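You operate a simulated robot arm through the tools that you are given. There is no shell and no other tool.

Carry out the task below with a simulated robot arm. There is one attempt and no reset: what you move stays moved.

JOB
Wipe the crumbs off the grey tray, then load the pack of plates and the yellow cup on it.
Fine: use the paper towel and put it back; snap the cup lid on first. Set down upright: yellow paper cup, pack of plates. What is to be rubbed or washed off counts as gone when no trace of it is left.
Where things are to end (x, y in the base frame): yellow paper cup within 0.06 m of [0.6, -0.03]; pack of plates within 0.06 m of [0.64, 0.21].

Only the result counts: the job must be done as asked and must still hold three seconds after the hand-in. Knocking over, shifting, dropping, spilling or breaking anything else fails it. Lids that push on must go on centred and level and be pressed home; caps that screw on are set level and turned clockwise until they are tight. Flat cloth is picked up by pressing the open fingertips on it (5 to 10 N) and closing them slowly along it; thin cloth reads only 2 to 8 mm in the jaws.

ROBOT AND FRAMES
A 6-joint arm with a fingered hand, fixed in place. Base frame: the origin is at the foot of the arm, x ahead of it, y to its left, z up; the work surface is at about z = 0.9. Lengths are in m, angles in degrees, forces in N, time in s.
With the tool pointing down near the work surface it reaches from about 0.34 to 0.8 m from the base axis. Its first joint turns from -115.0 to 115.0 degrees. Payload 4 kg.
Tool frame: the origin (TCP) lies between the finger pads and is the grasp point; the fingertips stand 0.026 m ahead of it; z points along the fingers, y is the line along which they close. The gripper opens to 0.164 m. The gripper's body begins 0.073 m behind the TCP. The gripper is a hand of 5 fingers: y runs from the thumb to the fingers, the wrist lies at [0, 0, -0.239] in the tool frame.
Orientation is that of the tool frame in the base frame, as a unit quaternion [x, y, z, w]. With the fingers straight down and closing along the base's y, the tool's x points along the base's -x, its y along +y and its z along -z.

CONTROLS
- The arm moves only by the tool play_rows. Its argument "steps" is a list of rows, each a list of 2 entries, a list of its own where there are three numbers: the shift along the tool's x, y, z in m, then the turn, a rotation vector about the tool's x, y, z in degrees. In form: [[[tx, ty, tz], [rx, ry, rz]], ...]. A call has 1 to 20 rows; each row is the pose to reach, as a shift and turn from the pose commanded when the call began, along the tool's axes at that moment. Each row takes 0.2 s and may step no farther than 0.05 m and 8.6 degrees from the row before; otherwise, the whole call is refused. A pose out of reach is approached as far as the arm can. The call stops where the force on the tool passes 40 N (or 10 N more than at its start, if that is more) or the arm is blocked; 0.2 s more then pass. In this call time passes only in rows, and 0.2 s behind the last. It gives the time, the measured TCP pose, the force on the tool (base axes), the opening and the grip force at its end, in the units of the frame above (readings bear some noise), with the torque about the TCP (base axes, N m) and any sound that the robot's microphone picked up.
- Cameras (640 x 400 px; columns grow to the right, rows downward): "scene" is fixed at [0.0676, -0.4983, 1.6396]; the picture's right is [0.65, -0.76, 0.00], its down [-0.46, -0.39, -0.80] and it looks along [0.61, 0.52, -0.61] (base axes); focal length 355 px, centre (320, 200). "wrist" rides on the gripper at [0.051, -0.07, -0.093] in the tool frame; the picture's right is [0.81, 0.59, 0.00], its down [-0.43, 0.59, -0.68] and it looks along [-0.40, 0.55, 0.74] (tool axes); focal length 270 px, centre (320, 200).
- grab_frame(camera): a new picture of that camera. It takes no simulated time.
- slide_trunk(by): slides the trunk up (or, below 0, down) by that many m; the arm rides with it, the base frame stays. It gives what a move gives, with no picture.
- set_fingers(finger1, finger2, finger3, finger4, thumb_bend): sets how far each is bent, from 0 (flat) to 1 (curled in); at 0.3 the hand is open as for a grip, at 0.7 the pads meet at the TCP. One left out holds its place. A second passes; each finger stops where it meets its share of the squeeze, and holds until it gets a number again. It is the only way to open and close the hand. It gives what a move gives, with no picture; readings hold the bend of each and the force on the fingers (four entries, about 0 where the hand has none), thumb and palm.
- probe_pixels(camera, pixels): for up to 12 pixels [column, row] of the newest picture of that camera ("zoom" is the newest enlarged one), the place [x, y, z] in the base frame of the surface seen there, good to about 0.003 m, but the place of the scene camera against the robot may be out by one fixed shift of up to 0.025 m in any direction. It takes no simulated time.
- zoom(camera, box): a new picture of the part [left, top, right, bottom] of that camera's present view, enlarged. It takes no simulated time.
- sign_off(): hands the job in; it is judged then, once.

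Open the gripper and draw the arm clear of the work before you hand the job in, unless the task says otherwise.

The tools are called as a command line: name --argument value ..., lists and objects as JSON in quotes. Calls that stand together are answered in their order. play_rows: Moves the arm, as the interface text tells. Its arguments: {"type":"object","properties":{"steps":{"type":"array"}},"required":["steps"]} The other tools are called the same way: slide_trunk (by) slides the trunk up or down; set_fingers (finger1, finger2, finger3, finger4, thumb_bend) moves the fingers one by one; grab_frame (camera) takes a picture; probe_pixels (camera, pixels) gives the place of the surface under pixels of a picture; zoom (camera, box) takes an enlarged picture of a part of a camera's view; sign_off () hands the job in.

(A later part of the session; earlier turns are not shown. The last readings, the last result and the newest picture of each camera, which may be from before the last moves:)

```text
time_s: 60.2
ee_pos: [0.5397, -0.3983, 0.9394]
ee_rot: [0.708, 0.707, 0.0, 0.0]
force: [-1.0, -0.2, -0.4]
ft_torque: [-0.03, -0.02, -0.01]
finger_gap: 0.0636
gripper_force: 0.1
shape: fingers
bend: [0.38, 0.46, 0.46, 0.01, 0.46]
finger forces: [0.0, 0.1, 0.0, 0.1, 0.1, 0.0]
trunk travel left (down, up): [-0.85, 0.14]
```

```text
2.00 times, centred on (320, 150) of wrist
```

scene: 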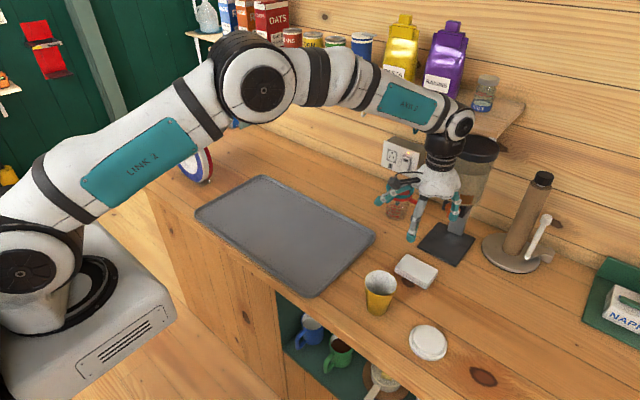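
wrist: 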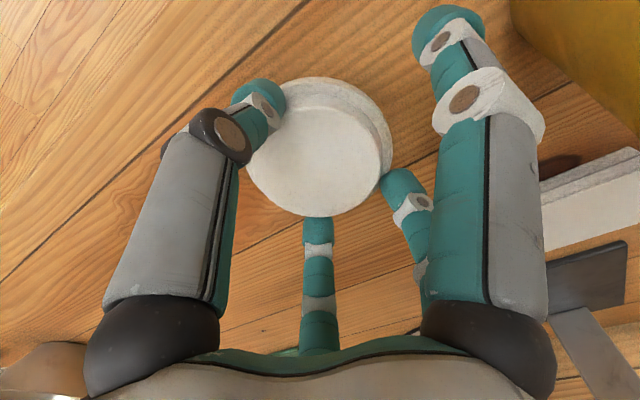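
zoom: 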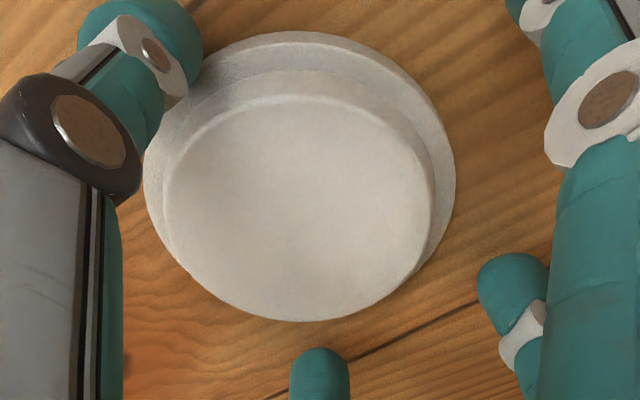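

The lid centre is now ≈(0.530,-0.3975), ~9 mm off the TCP toward the thumb. I shift the TCP −9 mm in x and lower ~2.5 mm, then look again.

play_rows --steps '[[[0.0005, -0.005, 0], [0, 0, 0]], [[0.0005, -0.009, 0], [0, 0, 0]], [[0.0005, -0.009, 0.0015], [0, 0, 0]], [[0.0005, -0.009, 0.0025], [0, 0, 0]]]'

zoom --camera "wrist" --box '[200, 50, 440, 250]'

zoom --camera "scene" --box '[380, 290, 480, 370]'

```text
time_s: 61.2
ee_pos: [0.5302, -0.3995, 0.9368]
ee_rot: [0.707, 0.707, 0.0, 0.0]
force: [0.4, 0.1, 0.4]
ft_torque: [0.01, 0.03, -0.01]
finger_gap: 0.0638
gripper_force: 0.0
shape: fingers
bend: [0.38, 0.46, 0.46, 0.01, 0.46]
finger forces: [0.1, 0.0, 0.0, 0.0, 0.0, 0.1]
trunk travel left (down, up): [-0.85, 0.14]
```

```text
2.00 times, centred on (320, 150) of wrist
```

zoom: 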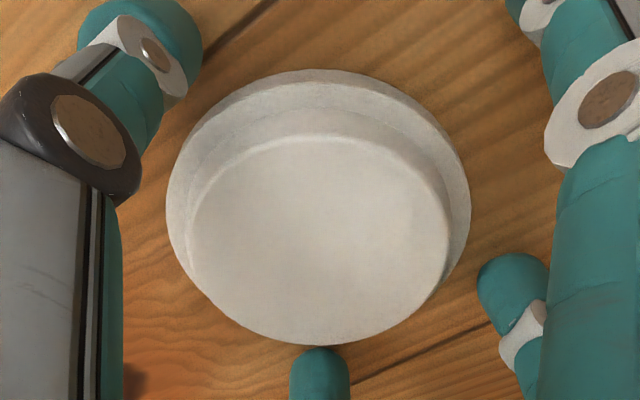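

```text
5.00 times, centred on (430, 330) of scene
```

zoom: 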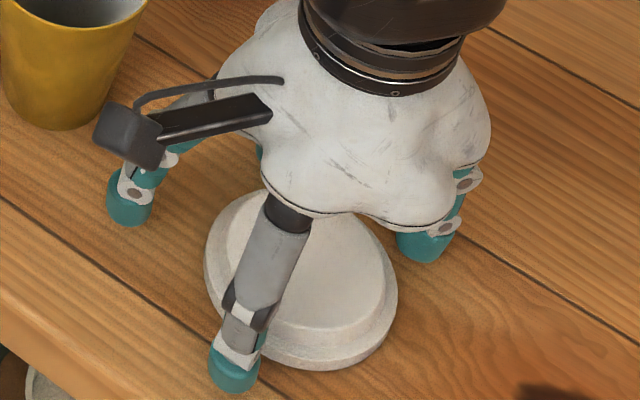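

The lid is centred under the TCP now. I close to 0.48 (just clear of the ring) and then feel for the counter with the tips.

set_fingers --finger2 0.485 --finger3 0.485 --thumb_bend 0.485

play_rows --steps '[[[0, 0, 0.0005], [0, 0, 0]], [[0, 0, 0.001], [0, 0, 0]], [[0, 0, 0.001], [0, 0, 0]]]'

play_rows --steps '[[[0, 0, 0.0005], [0, 0, 0]], [[0, 0, 0.001], [0, 0, 0]], [[0, 0, 0.001], [0, 0, 0]]]'

```text
time_s: 62.2
ee_pos: [0.5294, -0.3993, 0.9362]
ee_rot: [0.707, 0.707, 0.0, 0.0]
force: [-0.8, 0.2, 0.3]
ft_torque: [-0.02, -0.02, 0.0]
finger_gap: 0.0618
gripper_force: 0.0
shape: fingers
bend: [0.38, 0.48, 0.48, 0.01, 0.48]
finger forces: [0.0, 0.0, 0.0, 0.1, 0.0, 0.0]
trunk travel left (down, up): [-0.85, 0.14]
```

```text
time_s: 63.0
ee_pos: [0.5296, -0.3982, 0.9358]
ee_rot: [0.707, 0.707, -0.001, 0.0]
force: [-0.4, -0.1, 0.5]
ft_torque: [0.01, 0.02, 0.0]
finger_gap: 0.0617
gripper_force: 0.1
shape: fingers
bend: [0.38, 0.48, 0.48, 0.01, 0.48]
finger forces: [0.1, 0.0, 0.0, 0.0, 0.1, 0.1]
trunk travel left (down, up): [-0.85, 0.14]
```

```text
time_s: 63.8
ee_pos: [0.5303, -0.3976, 0.9346]
ee_rot: [0.707, 0.707, 0.0, 0.0]
force: [-0.5, -0.4, 0.3]
ft_torque: [-0.03, -0.01, 0.0]
finger_gap: 0.062
gripper_force: 0.2
shape: fingers
bend: [0.38, 0.48, 0.48, 0.01, 0.48]
finger forces: [0.0, 0.1, 0.2, 0.1, 0.0, 0.1]
trunk travel left (down, up): [-0.85, 0.14]
```

Almost no contact at 0.9346; one more small step down.

play_rows --steps '[[[0, 0, 0.0005], [0, 0, 0]], [[0, 0, 0.0005], [0, 0, 0]]]'

set_fingers --finger2 0.51 --finger3 0.51 --thumb_bend 0.51

zoom --camera "wrist" --box '[200, 50, 440, 250]'

```text
time_s: 64.4
ee_pos: [0.5298, -0.3979, 0.9337]
ee_rot: [0.707, 0.707, 0.0, 0.0]
force: [-0.5, -0.5, 1.5]
ft_torque: [-0.01, -0.09, 0.02]
finger_gap: 0.0617
gripper_force: 1.2
shape: fingers
bend: [0.38, 0.48, 0.48, 0.01, 0.48]
finger forces: [0.0, 1.3, 1.0, 0.1, 0.0, 0.1]
trunk travel left (down, up): [-0.85, 0.14]
```

```text
time_s: 65.4
ee_pos: [0.5295, -0.3997, 0.9348]
ee_rot: [0.707, 0.707, 0.0, 0.001]
force: [1.6, 1.0, 6.3]
ft_torque: [0.1, -0.26, -0.02]
finger_gap: 0.0599
gripper_force: 4.0
shape: fingers
bend: [0.38, 0.5, 0.5, 0.01, 0.51]
finger forces: [0.0, 4.8, 1.4, 0.0, 1.1, 0.0]
trunk travel left (down, up): [-0.85, 0.14]
```

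```text
2.00 times, centred on (320, 150) of wrist
```

zoom: 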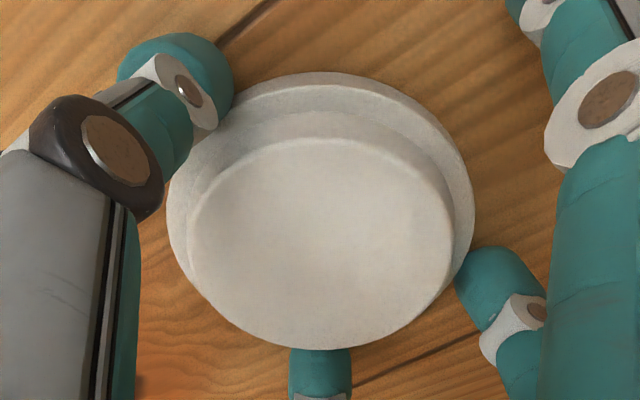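

The tips rest near the counter around the ring. I lift 0.8 mm to relieve the counter contact and then squeeze.

play_rows --steps '[[[0, 0, -0.0008], [0, 0, 0]], [[0, 0, -0.0008], [0, 0, 0]]]'

set_fingers --finger2 0.56 --finger3 0.56 --thumb_bend 0.57

zoom --camera "wrist" --box '[200, 50, 440, 250]'

```text
time_s: 66.0
ee_pos: [0.5301, -0.3982, 0.9349]
ee_rot: [0.707, 0.707, 0.0, 0.0]
force: [0.2, 0.9, 2.3]
ft_torque: [0.01, -0.11, 0.01]
finger_gap: 0.0597
gripper_force: 2.2
shape: fingers
bend: [0.38, 0.5, 0.5, 0.01, 0.51]
finger forces: [0.1, 2.0, 1.4, 0.0, 0.5, 0.0]
trunk travel left (down, up): [-0.85, 0.14]
```

```text
time_s: 67.0
ee_pos: [0.5298, -0.3986, 0.935]
ee_rot: [0.707, 0.707, 0.0, 0.0]
force: [1.0, 0.3, 2.6]
ft_torque: [0.01, -0.12, 0.01]
finger_gap: 0.0591
gripper_force: 8.5
shape: fingers
bend: [0.38, 0.51, 0.51, 0.01, 0.52]
finger forces: [0.1, 5.4, 5.6, 0.0, 6.3, 0.1]
trunk travel left (down, up): [-0.85, 0.14]
```

```text
2.00 times, centred on (320, 150) of wrist
```

zoom: 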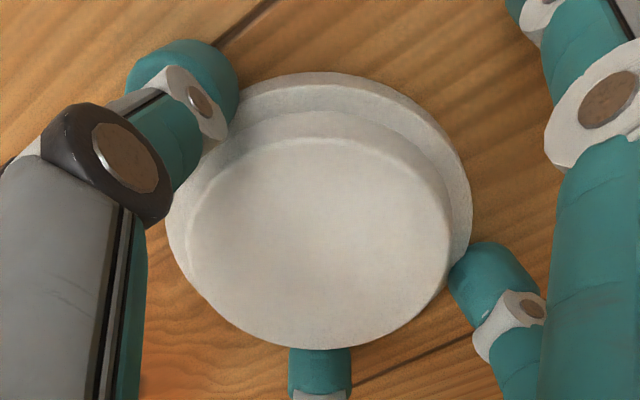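

Balanced grip (5.4, 5.6 vs 6.3 N... the rest is counter). I lift 2 cm and re-measure the lid's level.

play_rows --steps '[[[0, 0, -0.003], [0, 0, 0]], [[0, 0, -0.006], [0, 0, 0]], [[0, 0, -0.01], [0, 0, 0]], [[0, 0, -0.015], [0, 0, 0]], [[0, 0, -0.02], [0, 0, 0]]]'

zoom --camera "wrist" --box '[200, 50, 440, 250]'

probe_pixels --camera "zoom" --pixels '[[320, 240], [230, 200], [320, 145], [400, 165], [440, 240], [400, 310], [320, 335], [240, 310], [200, 240], [320, 85], [440, 140], [455, 180]]'

```text
time_s: 68.2
ee_pos: [0.5306, -0.3983, 0.9561]
ee_rot: [0.707, 0.707, 0.0, -0.001]
force: [-0.3, 0.0, -0.1]
ft_torque: [-0.07, 0.01, -0.01]
finger_gap: 0.0593
gripper_force: 7.1
shape: fingers
bend: [0.38, 0.52, 0.51, 0.01, 0.52]
finger forces: [0.1, 4.3, 4.6, 0.0, 6.8, 0.1]
trunk travel left (down, up): [-0.85, 0.14]
```

```text
2.00 times, centred on (320, 150) of wrist
```

zoom: 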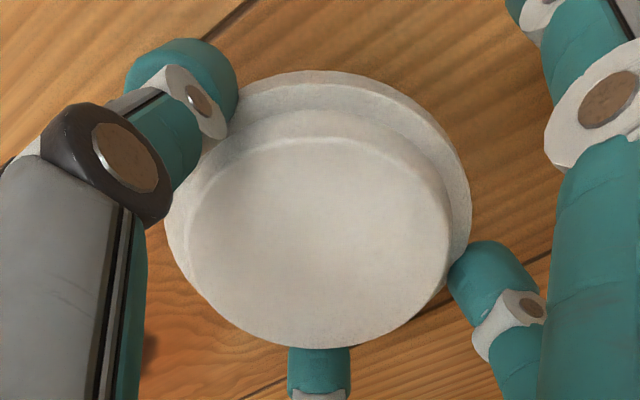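

```text
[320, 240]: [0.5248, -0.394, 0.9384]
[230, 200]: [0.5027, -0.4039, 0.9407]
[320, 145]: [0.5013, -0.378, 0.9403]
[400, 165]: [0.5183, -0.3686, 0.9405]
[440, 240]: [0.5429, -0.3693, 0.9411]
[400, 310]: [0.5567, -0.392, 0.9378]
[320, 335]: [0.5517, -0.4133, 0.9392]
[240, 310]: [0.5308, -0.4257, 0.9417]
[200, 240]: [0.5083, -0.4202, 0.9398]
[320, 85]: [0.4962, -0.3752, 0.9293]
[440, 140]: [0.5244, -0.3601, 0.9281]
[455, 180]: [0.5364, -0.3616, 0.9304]
```

The lid is level (top z ≈0.940 all round) and centred on the TCP within 1 mm. I raise it to z≈1.065 and carry it over the cup axis at (0.545,-0.2614).

play_rows --steps '[[[0, 0, -0.03], [0, 0, 0]], [[0, 0, -0.06], [0, 0, 0]], [[0, 0, -0.09], [0, 0, 0]], [[0.005, 0.001, -0.11], [0, 0, 0]], [[0.035, 0.004, -0.11], [0, 0, 0]], [[0.065, 0.008, -0.11], [0, 0, 0]], [[0.095, 0.011, -0.11], [0, 0, 0]], [[0.12, 0.014, -0.11], [0, 0, 0]], [[0.1369, 0.0159, -0.11], [0, 0, 0]], [[0.1369, 0.0159, -0.11], [0, 0, 0]]]'

grab_frame --camera "wrist"

zoom --camera "scene" --box '[320, 200, 440, 330]'

```text
time_s: 70.4
ee_pos: [0.546, -0.2631, 1.0666]
ee_rot: [0.707, 0.707, 0.0, -0.001]
force: [0.7, 0.2, -0.2]
ft_torque: [-0.03, -0.01, 0.03]
finger_gap: 0.0596
gripper_force: 7.8
shape: fingers
bend: [0.38, 0.52, 0.51, 0.01, 0.52]
finger forces: [0.1, 4.4, 4.7, 0.1, 6.7, 0.0]
trunk travel left (down, up): [-0.85, 0.14]
```

```text
taken
```

wrist: 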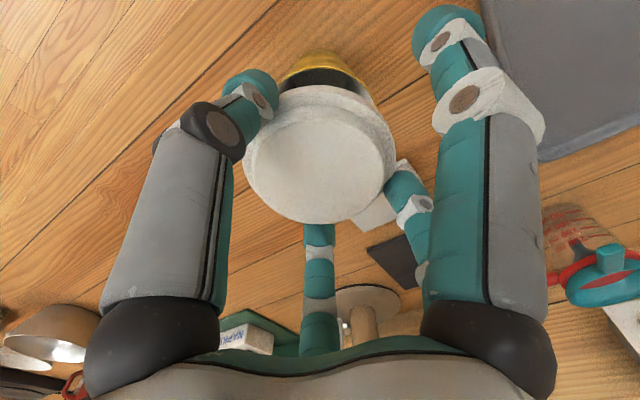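

```text
3.08 times, centred on (380, 265) of scene
```

zoom: 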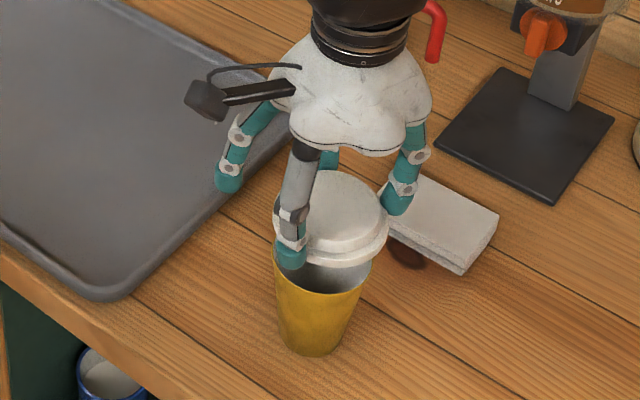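

The lid hovers over the cup. I enlarge the wrist view to check alignment of the visible rim arc against the lid.

zoom --camera "wrist" --box '[230, 30, 410, 150]'

zoom --camera "scene" --box '[345, 240, 415, 320]'

```text
3.33 times, centred on (320, 90) of wrist
```

zoom: 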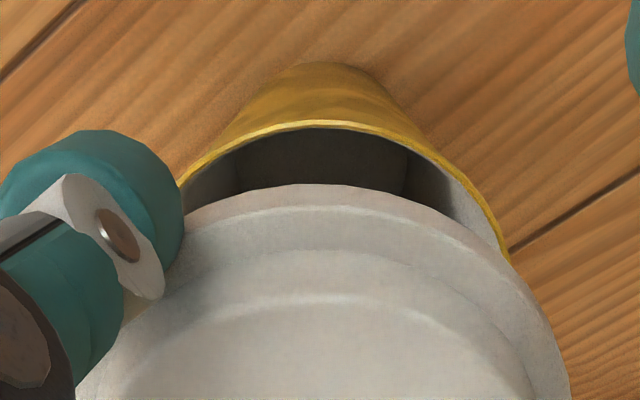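

```text
5.00 times, centred on (380, 280) of scene
```

zoom: 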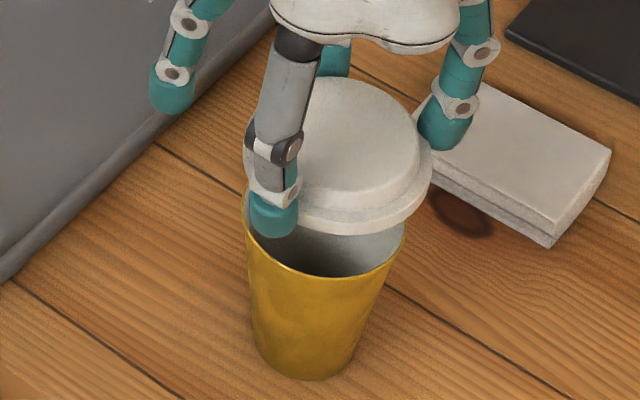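

The rim arc fits a circle centred at ≈(0.545,-0.260), so the lid is aligned within ~1 mm. I descend to just above contact.

play_rows --steps '[[[0.0007, 0, 0.01], [0, 0, 0]], [[0.0007, 0, 0.02], [0, 0, 0]], [[0.0007, 0, 0.028], [0, 0, 0]], [[0.0007, 0, 0.032], [0, 0, 0]], [[0.0007, 0, 0.034], [0, 0, 0]]]'

zoom --camera "scene" --box '[345, 240, 415, 320]'

zoom --camera "wrist" --box '[230, 30, 410, 150]'

```text
time_s: 71.6
ee_pos: [0.5478, -0.2601, 1.0301]
ee_rot: [0.707, 0.707, 0.001, 0.0]
force: [-0.3, -0.6, 0.0]
ft_torque: [-0.04, -0.01, -0.02]
finger_gap: 0.0593
gripper_force: 7.8
shape: fingers
bend: [0.38, 0.52, 0.51, 0.01, 0.52]
finger forces: [0.1, 4.3, 4.7, 0.1, 6.7, 0.1]
trunk travel left (down, up): [-0.85, 0.14]
```

```text
5.00 times, centred on (380, 280) of scene
```

zoom: 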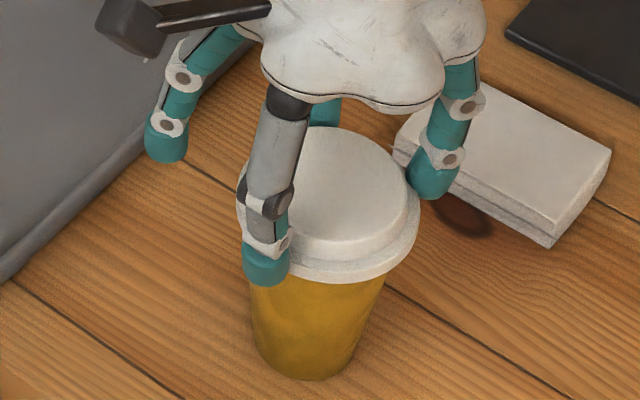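

```text
3.33 times, centred on (320, 90) of wrist
```

zoom: 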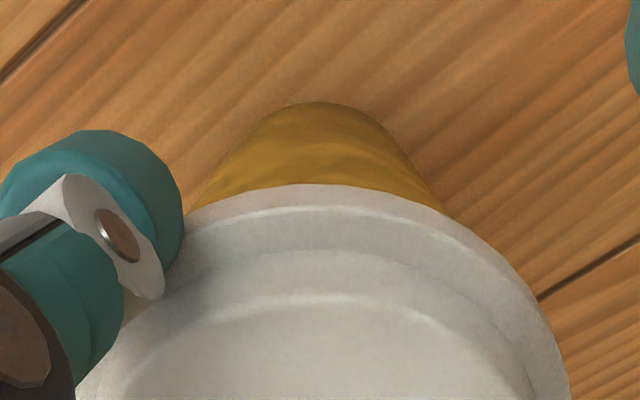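

The lid has reached rim level without force. I continue down in 1 mm rows watching the force.

play_rows --steps '[[[0, 0, 0.001], [0, 0, 0]], [[0, 0, 0.002], [0, 0, 0]], [[0, 0, 0.003], [0, 0, 0]]]'

```text
time_s: 72.4
ee_pos: [0.5454, -0.2619, 1.0285]
ee_rot: [0.706, 0.708, 0.001, 0.0]
force: [0.0, 0.6, -0.7]
ft_torque: [-0.01, -0.03, 0.04]
finger_gap: 0.0593
gripper_force: 7.3
shape: fingers
bend: [0.38, 0.52, 0.51, 0.01, 0.52]
finger forces: [0.1, 4.3, 4.7, 0.1, 6.7, 0.0]
trunk travel left (down, up): [-0.85, 0.14]
```

play_rows --steps '[[[0, 0, 0.001], [0, 0, 0]], [[0, 0, 0.002], [0, 0, 0]], [[0, 0, 0.003], [0, 0, 0]]]'

```text
time_s: 73.2
ee_pos: [0.5461, -0.2605, 1.0254]
ee_rot: [0.707, 0.708, -0.001, 0.0]
force: [-0.4, 0.3, -0.1]
ft_torque: [0.01, 0.0, -0.03]
finger_gap: 0.0592
gripper_force: 8.3
shape: fingers
bend: [0.38, 0.52, 0.51, 0.01, 0.52]
finger forces: [0.1, 4.2, 4.7, 0.0, 6.7, 0.1]
trunk travel left (down, up): [-0.85, 0.14]
```

Still free, the rim is entering the lid; I go on down slowly.

play_rows --steps '[[[0, 0, 0.001], [0, 0, 0]], [[0, 0, 0.002], [0, 0, 0]], [[0, 0, 0.003], [0, 0, 0]]]'

zoom --camera "scene" --box '[345, 240, 415, 320]'

```text
time_s: 74.0
ee_pos: [0.5462, -0.2611, 1.0234]
ee_rot: [0.707, 0.707, 0.001, 0.0]
force: [-1.5, 1.4, 5.2]
ft_torque: [0.03, 0.07, 0.01]
finger_gap: 0.0596
gripper_force: 7.8
shape: fingers
bend: [0.38, 0.52, 0.52, 0.01, 0.52]
finger forces: [0.0, 4.5, 4.5, 0.0, 7.3, 0.0]
trunk travel left (down, up): [-0.85, 0.14]
heard: snap
```

```text
5.00 times, centred on (380, 280) of scene
```

zoom: 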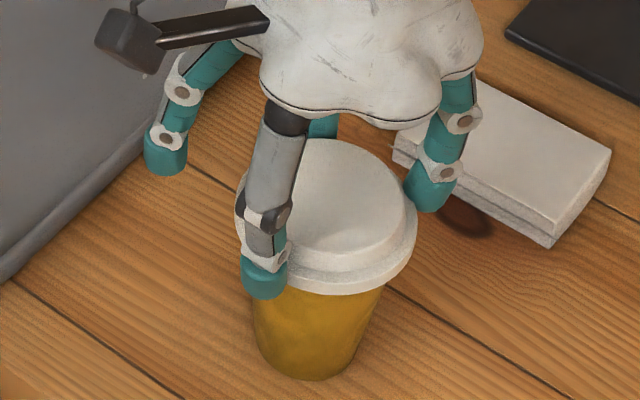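

The microphone heard a snap at 5 N, so the lid is home. I open the fingers and raise to inspect.

set_fingers --finger2 0.4 --finger3 0.4 --thumb_bend 0.4

play_rows --steps '[[[0, 0, -0.01], [0, 0, 0]], [[0, 0, -0.03], [0, 0, 0]], [[0, 0, -0.06], [0, 0, 0]], [[0, 0, -0.1], [0, 0, 0]], [[0, 0, -0.15], [0, 0, 0]]]'

zoom --camera "scene" --box '[345, 240, 415, 320]'

grab_frame --camera "wrist"

zoom --camera "wrist" --box '[240, 0, 400, 120]'

```text
time_s: 75.0
ee_pos: [0.5463, -0.2608, 1.0224]
ee_rot: [0.707, 0.707, 0.0, 0.0]
force: [-0.2, -0.6, 0.4]
ft_torque: [-0.02, 0.02, 0.01]
finger_gap: 0.0696
gripper_force: 0.0
shape: fingers
bend: [0.38, 0.4, 0.4, 0.01, 0.4]
finger forces: [0.0, 0.0, 0.1, 0.1, 0.0, 0.0]
trunk travel left (down, up): [-0.85, 0.14]
```

```text
time_s: 76.2
ee_pos: [0.5455, -0.2613, 1.175]
ee_rot: [0.707, 0.707, 0.0, 0.001]
force: [-0.1, 0.3, -0.7]
ft_torque: [-0.02, 0.01, 0.02]
finger_gap: 0.0696
gripper_force: 0.0
shape: fingers
bend: [0.38, 0.4, 0.4, 0.01, 0.4]
finger forces: [0.0, 0.0, 0.1, 0.0, 0.0, 0.0]
trunk travel left (down, up): [-0.85, 0.14]
```

```text
5.00 times, centred on (380, 280) of scene
```

zoom: 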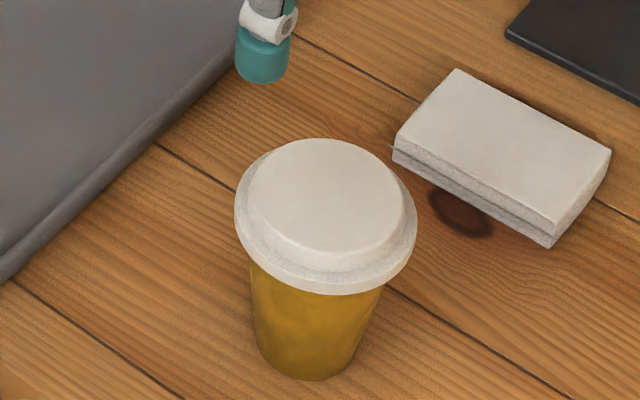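

```text
taken
```

wrist: 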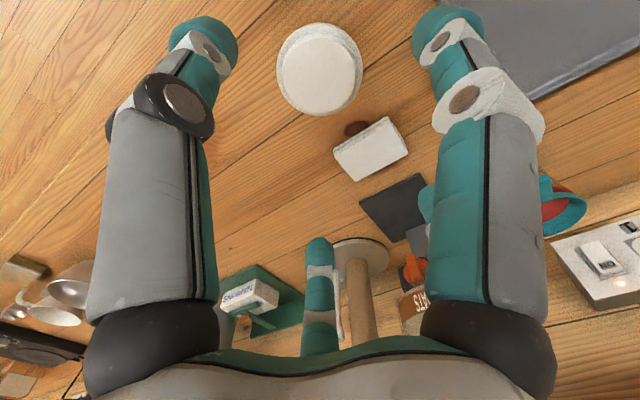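

```text
3.33 times, centred on (320, 60) of wrist
```

zoom: 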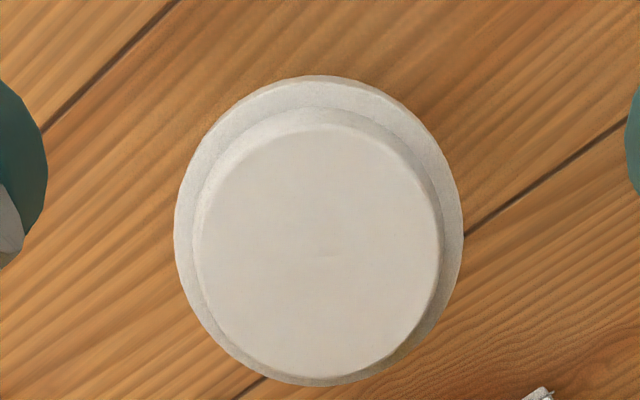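

The lid sits on the cup; I probe its top for level.

probe_pixels --camera "zoom" --pixels '[[320, 240], [215, 240], [425, 230], [320, 135], [320, 365], [250, 170], [390, 170], [250, 330], [390, 330], [320, 85], [185, 230], [455, 230]]'

probe_pixels --camera "scene" --pixels '[[380, 270], [378, 305], [371, 312]]'

```text
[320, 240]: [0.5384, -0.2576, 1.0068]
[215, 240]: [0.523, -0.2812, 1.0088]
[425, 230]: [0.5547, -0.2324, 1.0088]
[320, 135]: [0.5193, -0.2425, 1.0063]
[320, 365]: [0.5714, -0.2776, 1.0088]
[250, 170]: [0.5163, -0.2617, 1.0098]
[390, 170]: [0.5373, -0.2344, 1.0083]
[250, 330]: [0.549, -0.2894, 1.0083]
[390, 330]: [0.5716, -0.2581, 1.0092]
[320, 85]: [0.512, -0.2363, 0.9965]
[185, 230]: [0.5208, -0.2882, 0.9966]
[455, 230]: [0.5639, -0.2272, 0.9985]
```

```text
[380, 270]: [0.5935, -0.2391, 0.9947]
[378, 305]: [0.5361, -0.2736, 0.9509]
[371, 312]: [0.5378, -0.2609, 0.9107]
```

The lid is level (top z ≈1.008) and 7 mm over the rim, so it is home. I now descend around the cup to TCP z≈0.958 with the fingers open to grip the body below the lid.

play_rows --steps '[[[0, -0.0005, 0.04], [0, 0, 0]], [[0, -0.0005, 0.08], [0, 0, 0]], [[0, -0.0005, 0.12], [0, 0, 0]], [[0, -0.0005, 0.15], [0, 0, 0]], [[0, -0.0005, 0.18], [0, 0, 0]], [[0, -0.0005, 0.2], [0, 0, 0]], [[0, -0.0005, 0.2147], [0, 0, 0]]]'

zoom --camera "scene" --box '[325, 220, 435, 330]'

grab_frame --camera "wrist"

```text
time_s: 77.8
ee_pos: [0.546, -0.2619, 0.9581]
ee_rot: [0.707, 0.707, 0.0, 0.001]
force: [0.2, -0.7, 1.2]
ft_torque: [0.02, -0.04, 0.02]
finger_gap: 0.0695
gripper_force: 0.2
shape: fingers
bend: [0.38, 0.4, 0.4, 0.01, 0.4]
finger forces: [0.0, 0.0, 0.1, 0.1, 0.0, 0.0]
trunk travel left (down, up): [-0.85, 0.14]
```

```text
3.64 times, centred on (380, 275) of scene
```

zoom: 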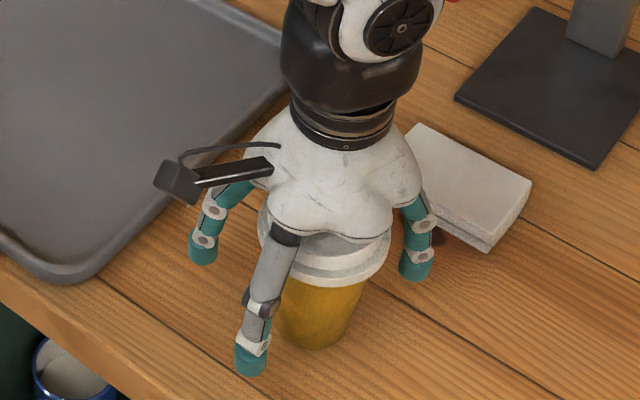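

```text
taken
```

wrist: 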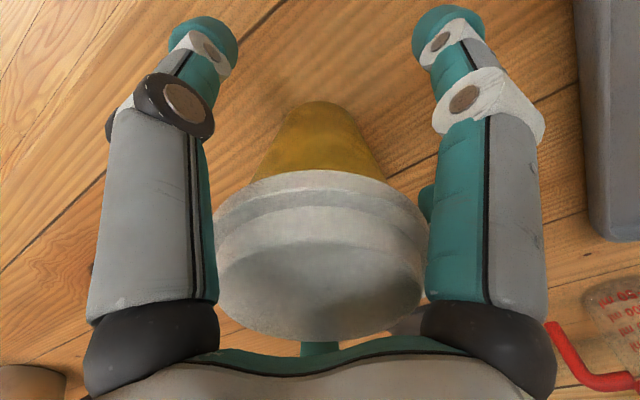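

The palm stays clear of the lid. I close gently in steps, watching for early contact with the lid.

set_fingers --finger2 0.52 --finger3 0.52 --thumb_bend 0.52

grab_frame --camera "wrist"

zoom --camera "scene" --box '[325, 220, 435, 330]'

```text
time_s: 78.8
ee_pos: [0.5459, -0.2601, 0.9575]
ee_rot: [0.707, 0.707, 0.0, 0.0]
force: [-1.3, -0.5, -0.4]
ft_torque: [0.01, -0.01, 0.06]
finger_gap: 0.0589
gripper_force: 0.0
shape: fingers
bend: [0.38, 0.52, 0.52, 0.01, 0.52]
finger forces: [0.0, 0.0, 0.1, 0.0, 0.0, 0.1]
trunk travel left (down, up): [-0.85, 0.14]
```

```text
taken
```

wrist: 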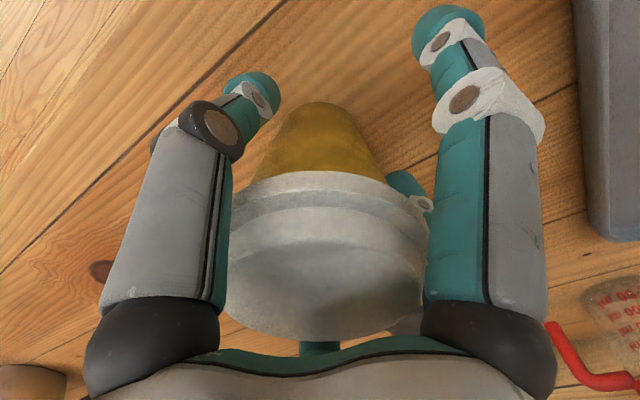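

```text
3.64 times, centred on (380, 275) of scene
```

zoom: 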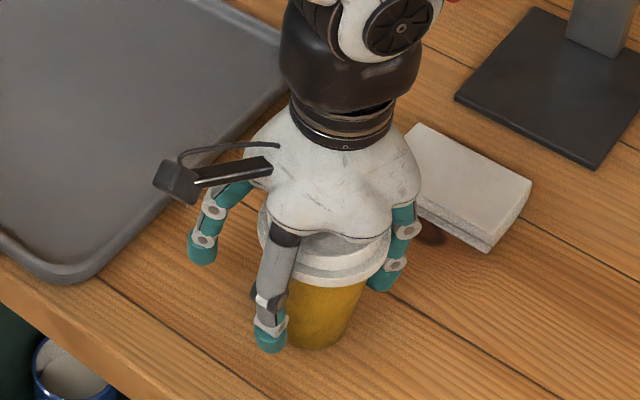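

No contact at 0.52; I close on to 0.56.

set_fingers --finger2 0.555 --finger3 0.555 --thumb_bend 0.555

zoom --camera "wrist" --box '[160, 50, 480, 350]'

```text
time_s: 79.8
ee_pos: [0.5457, -0.2602, 0.9579]
ee_rot: [0.707, 0.707, 0.0, 0.0]
force: [-0.3, 0.0, -0.5]
ft_torque: [0.02, -0.01, -0.02]
finger_gap: 0.0574
gripper_force: 0.1
shape: fingers
bend: [0.38, 0.55, 0.55, 0.01, 0.55]
finger forces: [0.0, 0.0, 0.0, 0.0, 0.0, 0.0]
trunk travel left (down, up): [-0.85, 0.14]
```

```text
1.33 times, centred on (320, 200) of wrist
```

zoom: 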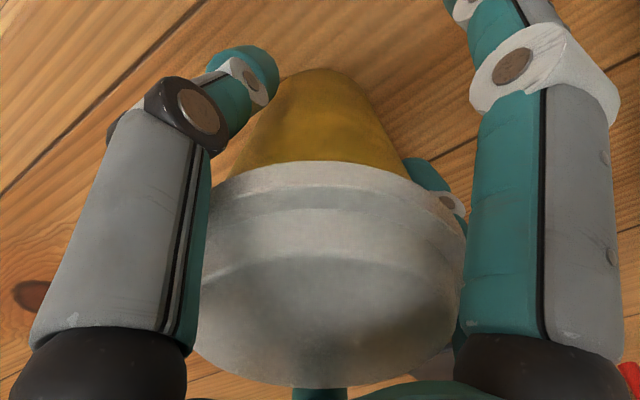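

Still free; I go to 0.585.

set_fingers --finger2 0.58 --finger3 0.58 --thumb_bend 0.58

```text
time_s: 80.8
ee_pos: [0.5452, -0.2598, 0.9573]
ee_rot: [0.707, 0.707, 0.0, -0.001]
force: [0.3, -0.7, -0.2]
ft_torque: [0.0, 0.0, 0.01]
finger_gap: 0.0567
gripper_force: 1.3
shape: fingers
bend: [0.38, 0.57, 0.56, 0.01, 0.57]
finger forces: [0.0, 0.3, 0.7, 0.0, 0.8, 0.0]
trunk travel left (down, up): [-0.85, 0.14]
```

First light contact on all three (0.3, 0.7, 0.8 N). I squeeze a bit more.

set_fingers --finger2 0.62 --finger3 0.62 --thumb_bend 0.63

zoom --camera "wrist" --box '[160, 50, 480, 350]'

zoom --camera "scene" --box '[325, 220, 435, 330]'

```text
time_s: 81.8
ee_pos: [0.5453, -0.2613, 0.9582]
ee_rot: [0.707, 0.707, 0.001, 0.0]
force: [0.1, 0.6, 0.1]
ft_torque: [-0.01, 0.01, -0.02]
finger_gap: 0.0563
gripper_force: 8.6
shape: fingers
bend: [0.38, 0.58, 0.57, 0.01, 0.58]
finger forces: [0.1, 4.4, 5.1, 0.1, 8.0, 0.1]
trunk travel left (down, up): [-0.85, 0.14]
```

```text
1.33 times, centred on (320, 200) of wrist
```

zoom: 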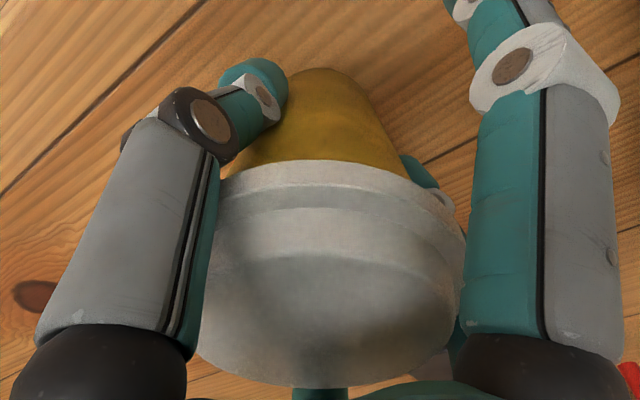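

```text
3.64 times, centred on (380, 275) of scene
```

zoom: 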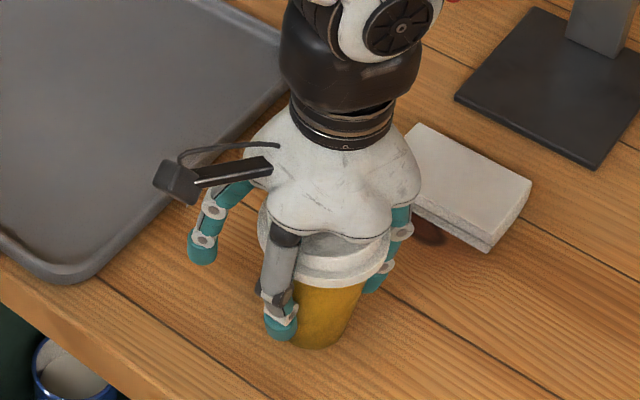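

Grip is balanced at about 8 N. I lift 3 cm and check that the cup hangs upright.

play_rows --steps '[[[0, 0, -0.004], [0, 0, 0]], [[0, 0, -0.01], [0, 0, 0]], [[0, 0, -0.02], [0, 0, 0]], [[0, 0, -0.03], [0, 0, 0]], [[0, 0, -0.04], [0, 0, 0]]]'

zoom --camera "scene" --box '[325, 200, 435, 330]'

zoom --camera "wrist" --box '[160, 50, 480, 350]'

```text
time_s: 83.0
ee_pos: [0.5459, -0.2627, 0.9976]
ee_rot: [0.707, 0.707, 0.0, 0.0]
force: [-0.3, 0.5, -0.5]
ft_torque: [0.0, 0.0, 0.01]
finger_gap: 0.0565
gripper_force: 8.2
shape: fingers
bend: [0.38, 0.58, 0.57, 0.01, 0.58]
finger forces: [0.0, 4.5, 5.2, 0.1, 7.8, 0.0]
trunk travel left (down, up): [-0.85, 0.14]
```

```text
3.08 times, centred on (380, 265) of scene
```

zoom: 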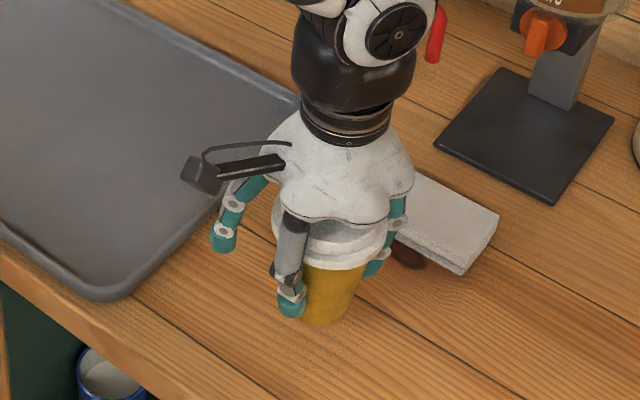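

```text
1.33 times, centred on (320, 200) of wrist
```

zoom: 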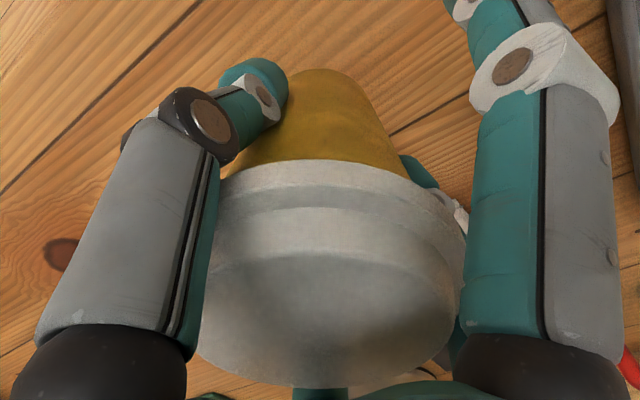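

The cup hangs upright with the relation unchanged. I raise it a little more and carry it to (0.60,-0.03) above the tray.

play_rows --steps '[[[0, 0, -0.02], [0, 0, 0]], [[0.01, 0.002, -0.035], [0, 0, 0]], [[0.045, 0.011, -0.035], [0, 0, 0]], [[0.08, 0.019, -0.035], [0, 0, 0]], [[0.115, 0.027, -0.035], [0, 0, 0]], [[0.15, 0.036, -0.035], [0, 0, 0]], [[0.185, 0.044, -0.035], [0, 0, 0]], [[0.215, 0.051, -0.035], [0, 0, 0]], [[0.2308, 0.0548, -0.035], [0, 0, 0]], [[0.2308, 0.0548, -0.02], [0, 0, 0]]]'

grab_frame --camera "scene"

grab_frame --camera "wrist"

```text
time_s: 85.2
ee_pos: [0.5999, -0.0304, 1.0177]
ee_rot: [0.707, 0.707, -0.001, 0.0]
force: [-0.3, 0.1, -0.4]
ft_torque: [-0.02, -0.03, 0.02]
finger_gap: 0.0567
gripper_force: 8.8
shape: fingers
bend: [0.38, 0.58, 0.57, 0.01, 0.59]
finger forces: [0.1, 4.4, 5.1, 0.0, 7.7, 0.0]
trunk travel left (down, up): [-0.85, 0.14]
```

```text
taken
```

scene: 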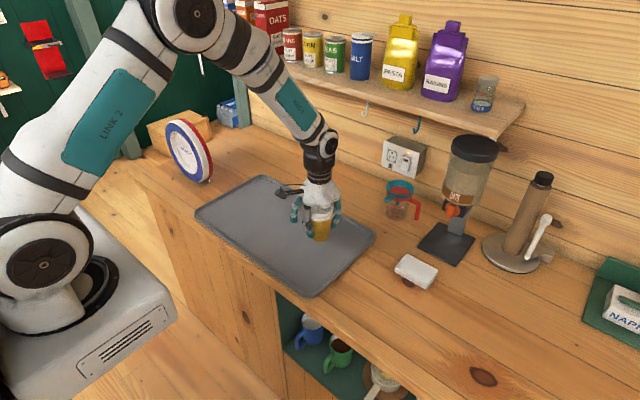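

```text
taken
```

wrist: 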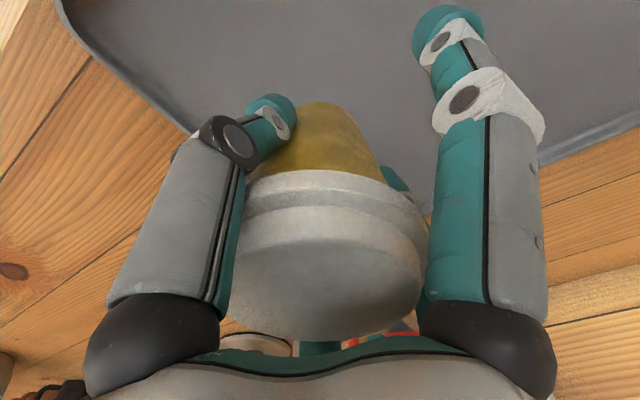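

It hovers at (0.600,-0.030). I lower toward the tray; contact is expected at TCP z ≈0.9635.

play_rows --steps '[[[0, 0, 0.02], [0, 0, 0]], [[0, 0, 0.038], [0, 0, 0]], [[0, 0, 0.047], [0, 0, 0]], [[0, 0, 0.051], [0, 0, 0]], [[0, 0, 0.053], [0, 0, 0]]]'

play_rows --steps '[[[0, 0, 0.0007], [0, 0, 0]], [[0, 0, 0.0014], [0, 0, 0]], [[0, 0, 0.0014], [0, 0, 0]]]'

```text
time_s: 86.4
ee_pos: [0.5996, -0.0296, 0.9648]
ee_rot: [0.707, 0.707, 0.001, 0.0]
force: [-0.7, 0.5, -0.3]
ft_torque: [0.01, 0.02, 0.0]
finger_gap: 0.0563
gripper_force: 8.5
shape: fingers
bend: [0.38, 0.58, 0.57, 0.01, 0.59]
finger forces: [0.0, 4.4, 5.1, 0.0, 7.8, 0.0]
trunk travel left (down, up): [-0.85, 0.14]
```

```text
time_s: 87.2
ee_pos: [0.6001, -0.03, 0.9641]
ee_rot: [0.707, 0.707, 0.001, 0.0]
force: [0.8, -0.1, 1.3]
ft_torque: [-0.03, 0.01, -0.03]
finger_gap: 0.0564
gripper_force: 9.0
shape: fingers
bend: [0.38, 0.58, 0.57, 0.01, 0.59]
finger forces: [0.0, 4.7, 5.3, 0.0, 7.6, 0.1]
trunk travel left (down, up): [-0.85, 0.14]
```

Contact begins (1.3 N). One more 0.5 mm to be sure it stands, then I open the fingers.

play_rows --steps '[[[0, 0, 0.0005], [0, 0, 0]], [[0, 0, 0.0005], [0, 0, 0]]]'

set_fingers --finger2 0.55 --finger3 0.55 --thumb_bend 0.55

set_fingers --finger2 0.4 --finger3 0.4 --thumb_bend 0.4

zoom --camera "scene" --box '[265, 160, 375, 270]'

```text
time_s: 87.8
ee_pos: [0.6006, -0.03, 0.9635]
ee_rot: [0.707, 0.708, 0.001, -0.001]
force: [0.7, 0.5, 3.7]
ft_torque: [-0.04, 0.02, 0.04]
finger_gap: 0.0562
gripper_force: 8.5
shape: fingers
bend: [0.38, 0.58, 0.57, 0.01, 0.59]
finger forces: [0.0, 4.9, 5.4, 0.0, 7.5, 0.1]
trunk travel left (down, up): [-0.85, 0.14]
```

```text
time_s: 88.8
ee_pos: [0.6001, -0.0295, 0.964]
ee_rot: [0.707, 0.708, -0.001, 0.0]
force: [0.5, 0.1, -0.6]
ft_torque: [0.02, 0.03, 0.0]
finger_gap: 0.0575
gripper_force: 0.0
shape: fingers
bend: [0.38, 0.55, 0.55, 0.01, 0.55]
finger forces: [0.0, 0.0, 0.0, 0.0, 0.1, 0.0]
trunk travel left (down, up): [-0.85, 0.14]
```

```text
time_s: 89.8
ee_pos: [0.5997, -0.0293, 0.963]
ee_rot: [0.707, 0.707, 0.0, -0.002]
force: [0.1, 0.0, 0.1]
ft_torque: [0.01, -0.02, -0.05]
finger_gap: 0.0699
gripper_force: 0.0
shape: fingers
bend: [0.38, 0.4, 0.4, 0.01, 0.4]
finger forces: [0.0, 0.0, 0.0, 0.0, 0.0, 0.0]
trunk travel left (down, up): [-0.85, 0.14]
```

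```text
3.64 times, centred on (320, 215) of scene
```

zoom: 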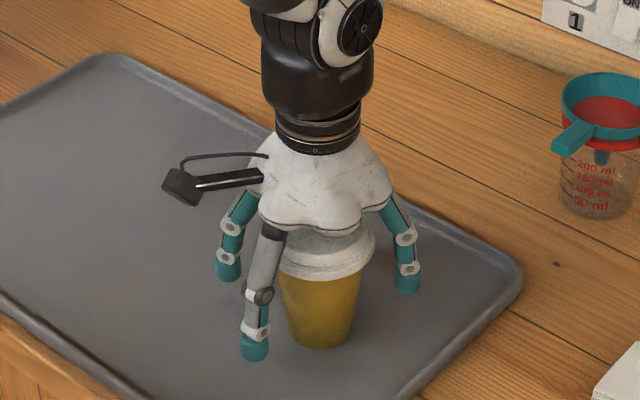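

The cup stands free on the tray. I raise the hand well clear above the lid and look at the result.

play_rows --steps '[[[0, 0, -0.03], [0, 0, 0]], [[0, 0, -0.06], [0, 0, 0]], [[0, 0, -0.1], [0, 0, 0]], [[0, 0, -0.15], [0, 0, 0]], [[0, 0, -0.2], [0, 0, 0]], [[0, 0, -0.25], [0, 0, 0]], [[0, 0, -0.29], [0, 0, 0]]]'

grab_frame --camera "scene"

zoom --camera "scene" --box '[265, 160, 375, 270]'

zoom --camera "scene" --box '[150, 105, 230, 195]'

```text
time_s: 91.4
ee_pos: [0.5981, -0.0311, 1.2531]
ee_rot: [0.707, 0.707, 0.0, 0.0]
force: [-1.3, 0.2, -0.2]
ft_torque: [-0.03, 0.02, 0.03]
finger_gap: 0.0698
gripper_force: 0.1
shape: fingers
bend: [0.38, 0.4, 0.4, 0.01, 0.4]
finger forces: [0.0, 0.0, 0.1, 0.0, 0.1, 0.0]
trunk travel left (down, up): [-0.85, 0.14]
```

```text
taken
```

scene: 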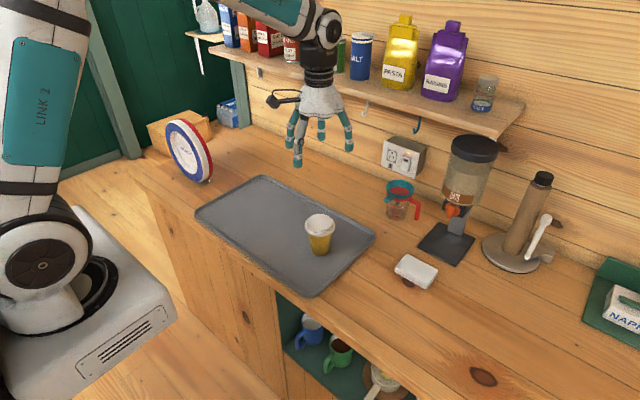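

```text
3.64 times, centred on (320, 215) of scene
```

zoom: 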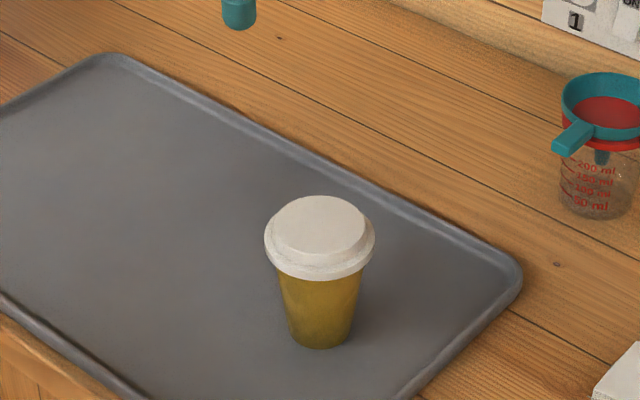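

```text
4.44 times, centred on (190, 150) of scene
```

zoom: 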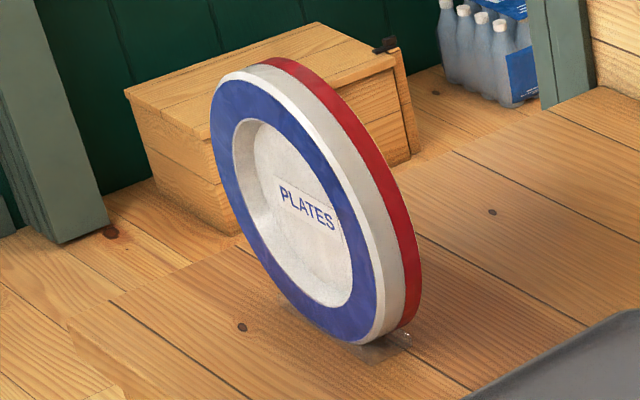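

The cup with lid stands on the tray. Now the plates: I probe the disc's faces and edge to get its pose and thickness.

probe_pixels --camera "zoom" --pixels '[[250, 82], [216, 140], [240, 235], [300, 310], [345, 338], [372, 290], [360, 210], [310, 120], [262, 65], [385, 270], [405, 260], [380, 345]]'

zoom --camera "scene" --box '[185, 160, 225, 195]'

```text
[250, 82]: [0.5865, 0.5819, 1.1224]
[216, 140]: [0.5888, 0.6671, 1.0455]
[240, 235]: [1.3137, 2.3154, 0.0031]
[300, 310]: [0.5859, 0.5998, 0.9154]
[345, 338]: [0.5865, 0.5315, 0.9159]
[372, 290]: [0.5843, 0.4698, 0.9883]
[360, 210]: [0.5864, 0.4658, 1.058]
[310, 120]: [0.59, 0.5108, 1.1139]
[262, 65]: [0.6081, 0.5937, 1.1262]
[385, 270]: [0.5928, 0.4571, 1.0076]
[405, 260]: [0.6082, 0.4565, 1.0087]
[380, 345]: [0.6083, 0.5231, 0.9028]
```

```text
11.43 times, centred on (205, 178) of scene
```

zoom: 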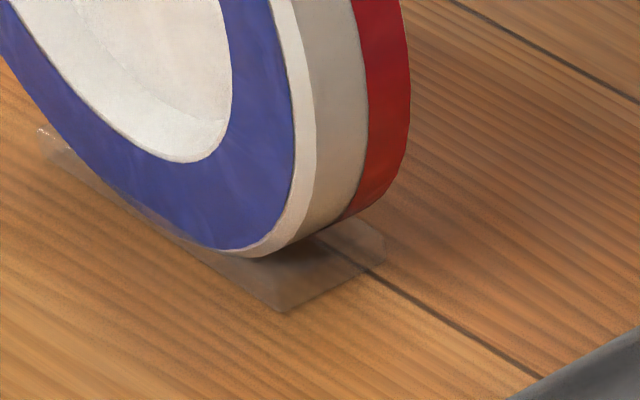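

The pack stands on edge on a thin clear foot, its axis along x. I probe across its edge to get the thickness, and the top and foot.

zoom --camera "scene" --box '[155, 105, 225, 190]'

probe_pixels --camera "zoom" --pixels '[[385, 200], [395, 240], [412, 240], [425, 240], [428, 280], [300, 60], [320, 60], [345, 80], [290, 70], [270, 62], [240, 70], [410, 330]]'

```text
4.71 times, centred on (190, 148) of scene
```

zoom: 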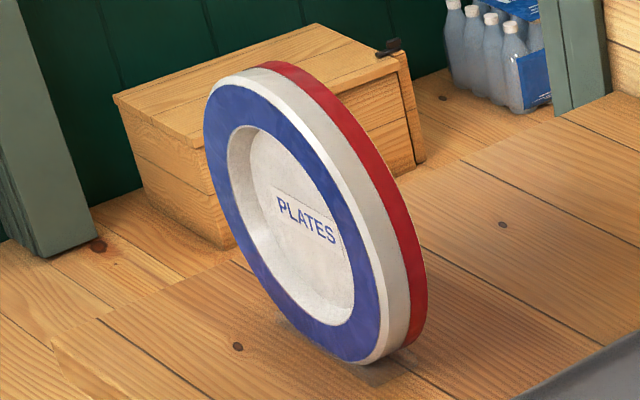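

```text
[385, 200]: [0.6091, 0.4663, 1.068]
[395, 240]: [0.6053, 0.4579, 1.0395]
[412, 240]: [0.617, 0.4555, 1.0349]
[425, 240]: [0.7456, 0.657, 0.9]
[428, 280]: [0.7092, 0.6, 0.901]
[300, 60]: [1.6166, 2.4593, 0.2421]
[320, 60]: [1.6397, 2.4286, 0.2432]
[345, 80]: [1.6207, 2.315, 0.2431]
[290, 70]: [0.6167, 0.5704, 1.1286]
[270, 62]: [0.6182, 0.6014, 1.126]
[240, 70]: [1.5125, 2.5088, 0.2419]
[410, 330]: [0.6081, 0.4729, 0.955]
```

Thickness ≈0.035 m, radius ≈0.113, centre ≈(0.594, 0.562) after the shift, top z ≈1.128. I spread finger1 and move over it at height 1.25.

set_fingers --finger1 0.0 --finger2 0.42 --finger3 0.42 --thumb_bend 0.42

play_rows --steps '[[[0.045, 0, 0], [0, 0, 0]], [[0.09, 0, 0], [0, 0, 0]], [[0.135, 0, 0], [0, 0, 0]], [[0.18, 0, 0], [0, 0, 0]], [[0.225, 0, 0], [0, 0, 0]], [[0.27, 0, 0], [0, 0, 0]], [[0.315, 0, 0], [0, 0, 0]], [[0.36, 0, 0], [0, 0, 0]], [[0.405, 0, 0], [0, 0, 0]], [[0.45, 0, 0], [0, 0, 0]], [[0.495, 0, 0], [0, 0, 0]], [[0.54, 0, 0], [0, 0, 0]], [[0.57, -0.003, 0], [0, 0, 0]], [[0.592, -0.004, 0], [0, 0, 0]]]'

grab_frame --camera "wrist"

grab_frame --camera "scene"

```text
time_s: 92.4
ee_pos: [0.5997, -0.0314, 1.2524]
ee_rot: [0.707, 0.707, -0.001, 0.0]
force: [-0.2, 0.3, 0.7]
ft_torque: [-0.03, -0.01, -0.01]
finger_gap: 0.1029
gripper_force: 0.1
shape: fingers
bend: [0.01, 0.42, 0.42, 0.01, 0.42]
finger forces: [0.1, 0.0, 0.1, 0.1, 0.0, 0.0]
trunk travel left (down, up): [-0.85, 0.14]
```

```text
time_s: 95.4
ee_pos: [0.5609, 0.5217, 1.2274]
ee_rot: [0.707, 0.707, 0.007, 0.0]
force: [0.3, -0.5, 0.2]
ft_torque: [-0.05, 0.03, -0.01]
finger_gap: 0.1028
gripper_force: 0.1
shape: fingers
bend: [0.01, 0.42, 0.42, 0.01, 0.42]
finger forces: [0.0, 0.0, 0.0, 0.1, 0.0, 0.0]
out of reach, approached as far as the arm can: row 11, 12, 13, 14
trunk travel left (down, up): [-0.85, 0.14]
```

```text
taken
```

wrist: 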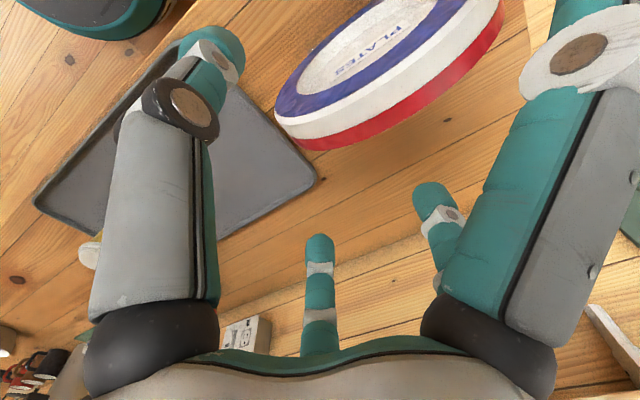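

```text
taken
```

scene: 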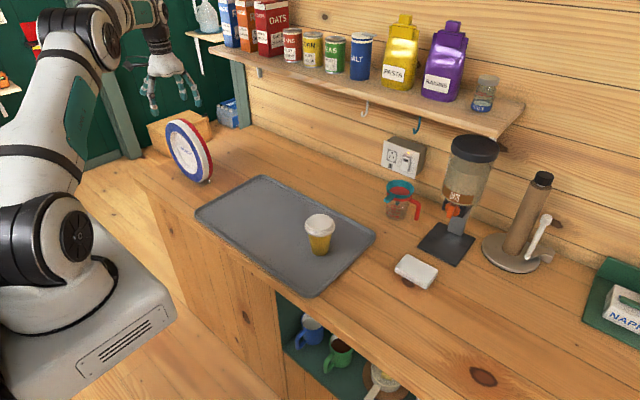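

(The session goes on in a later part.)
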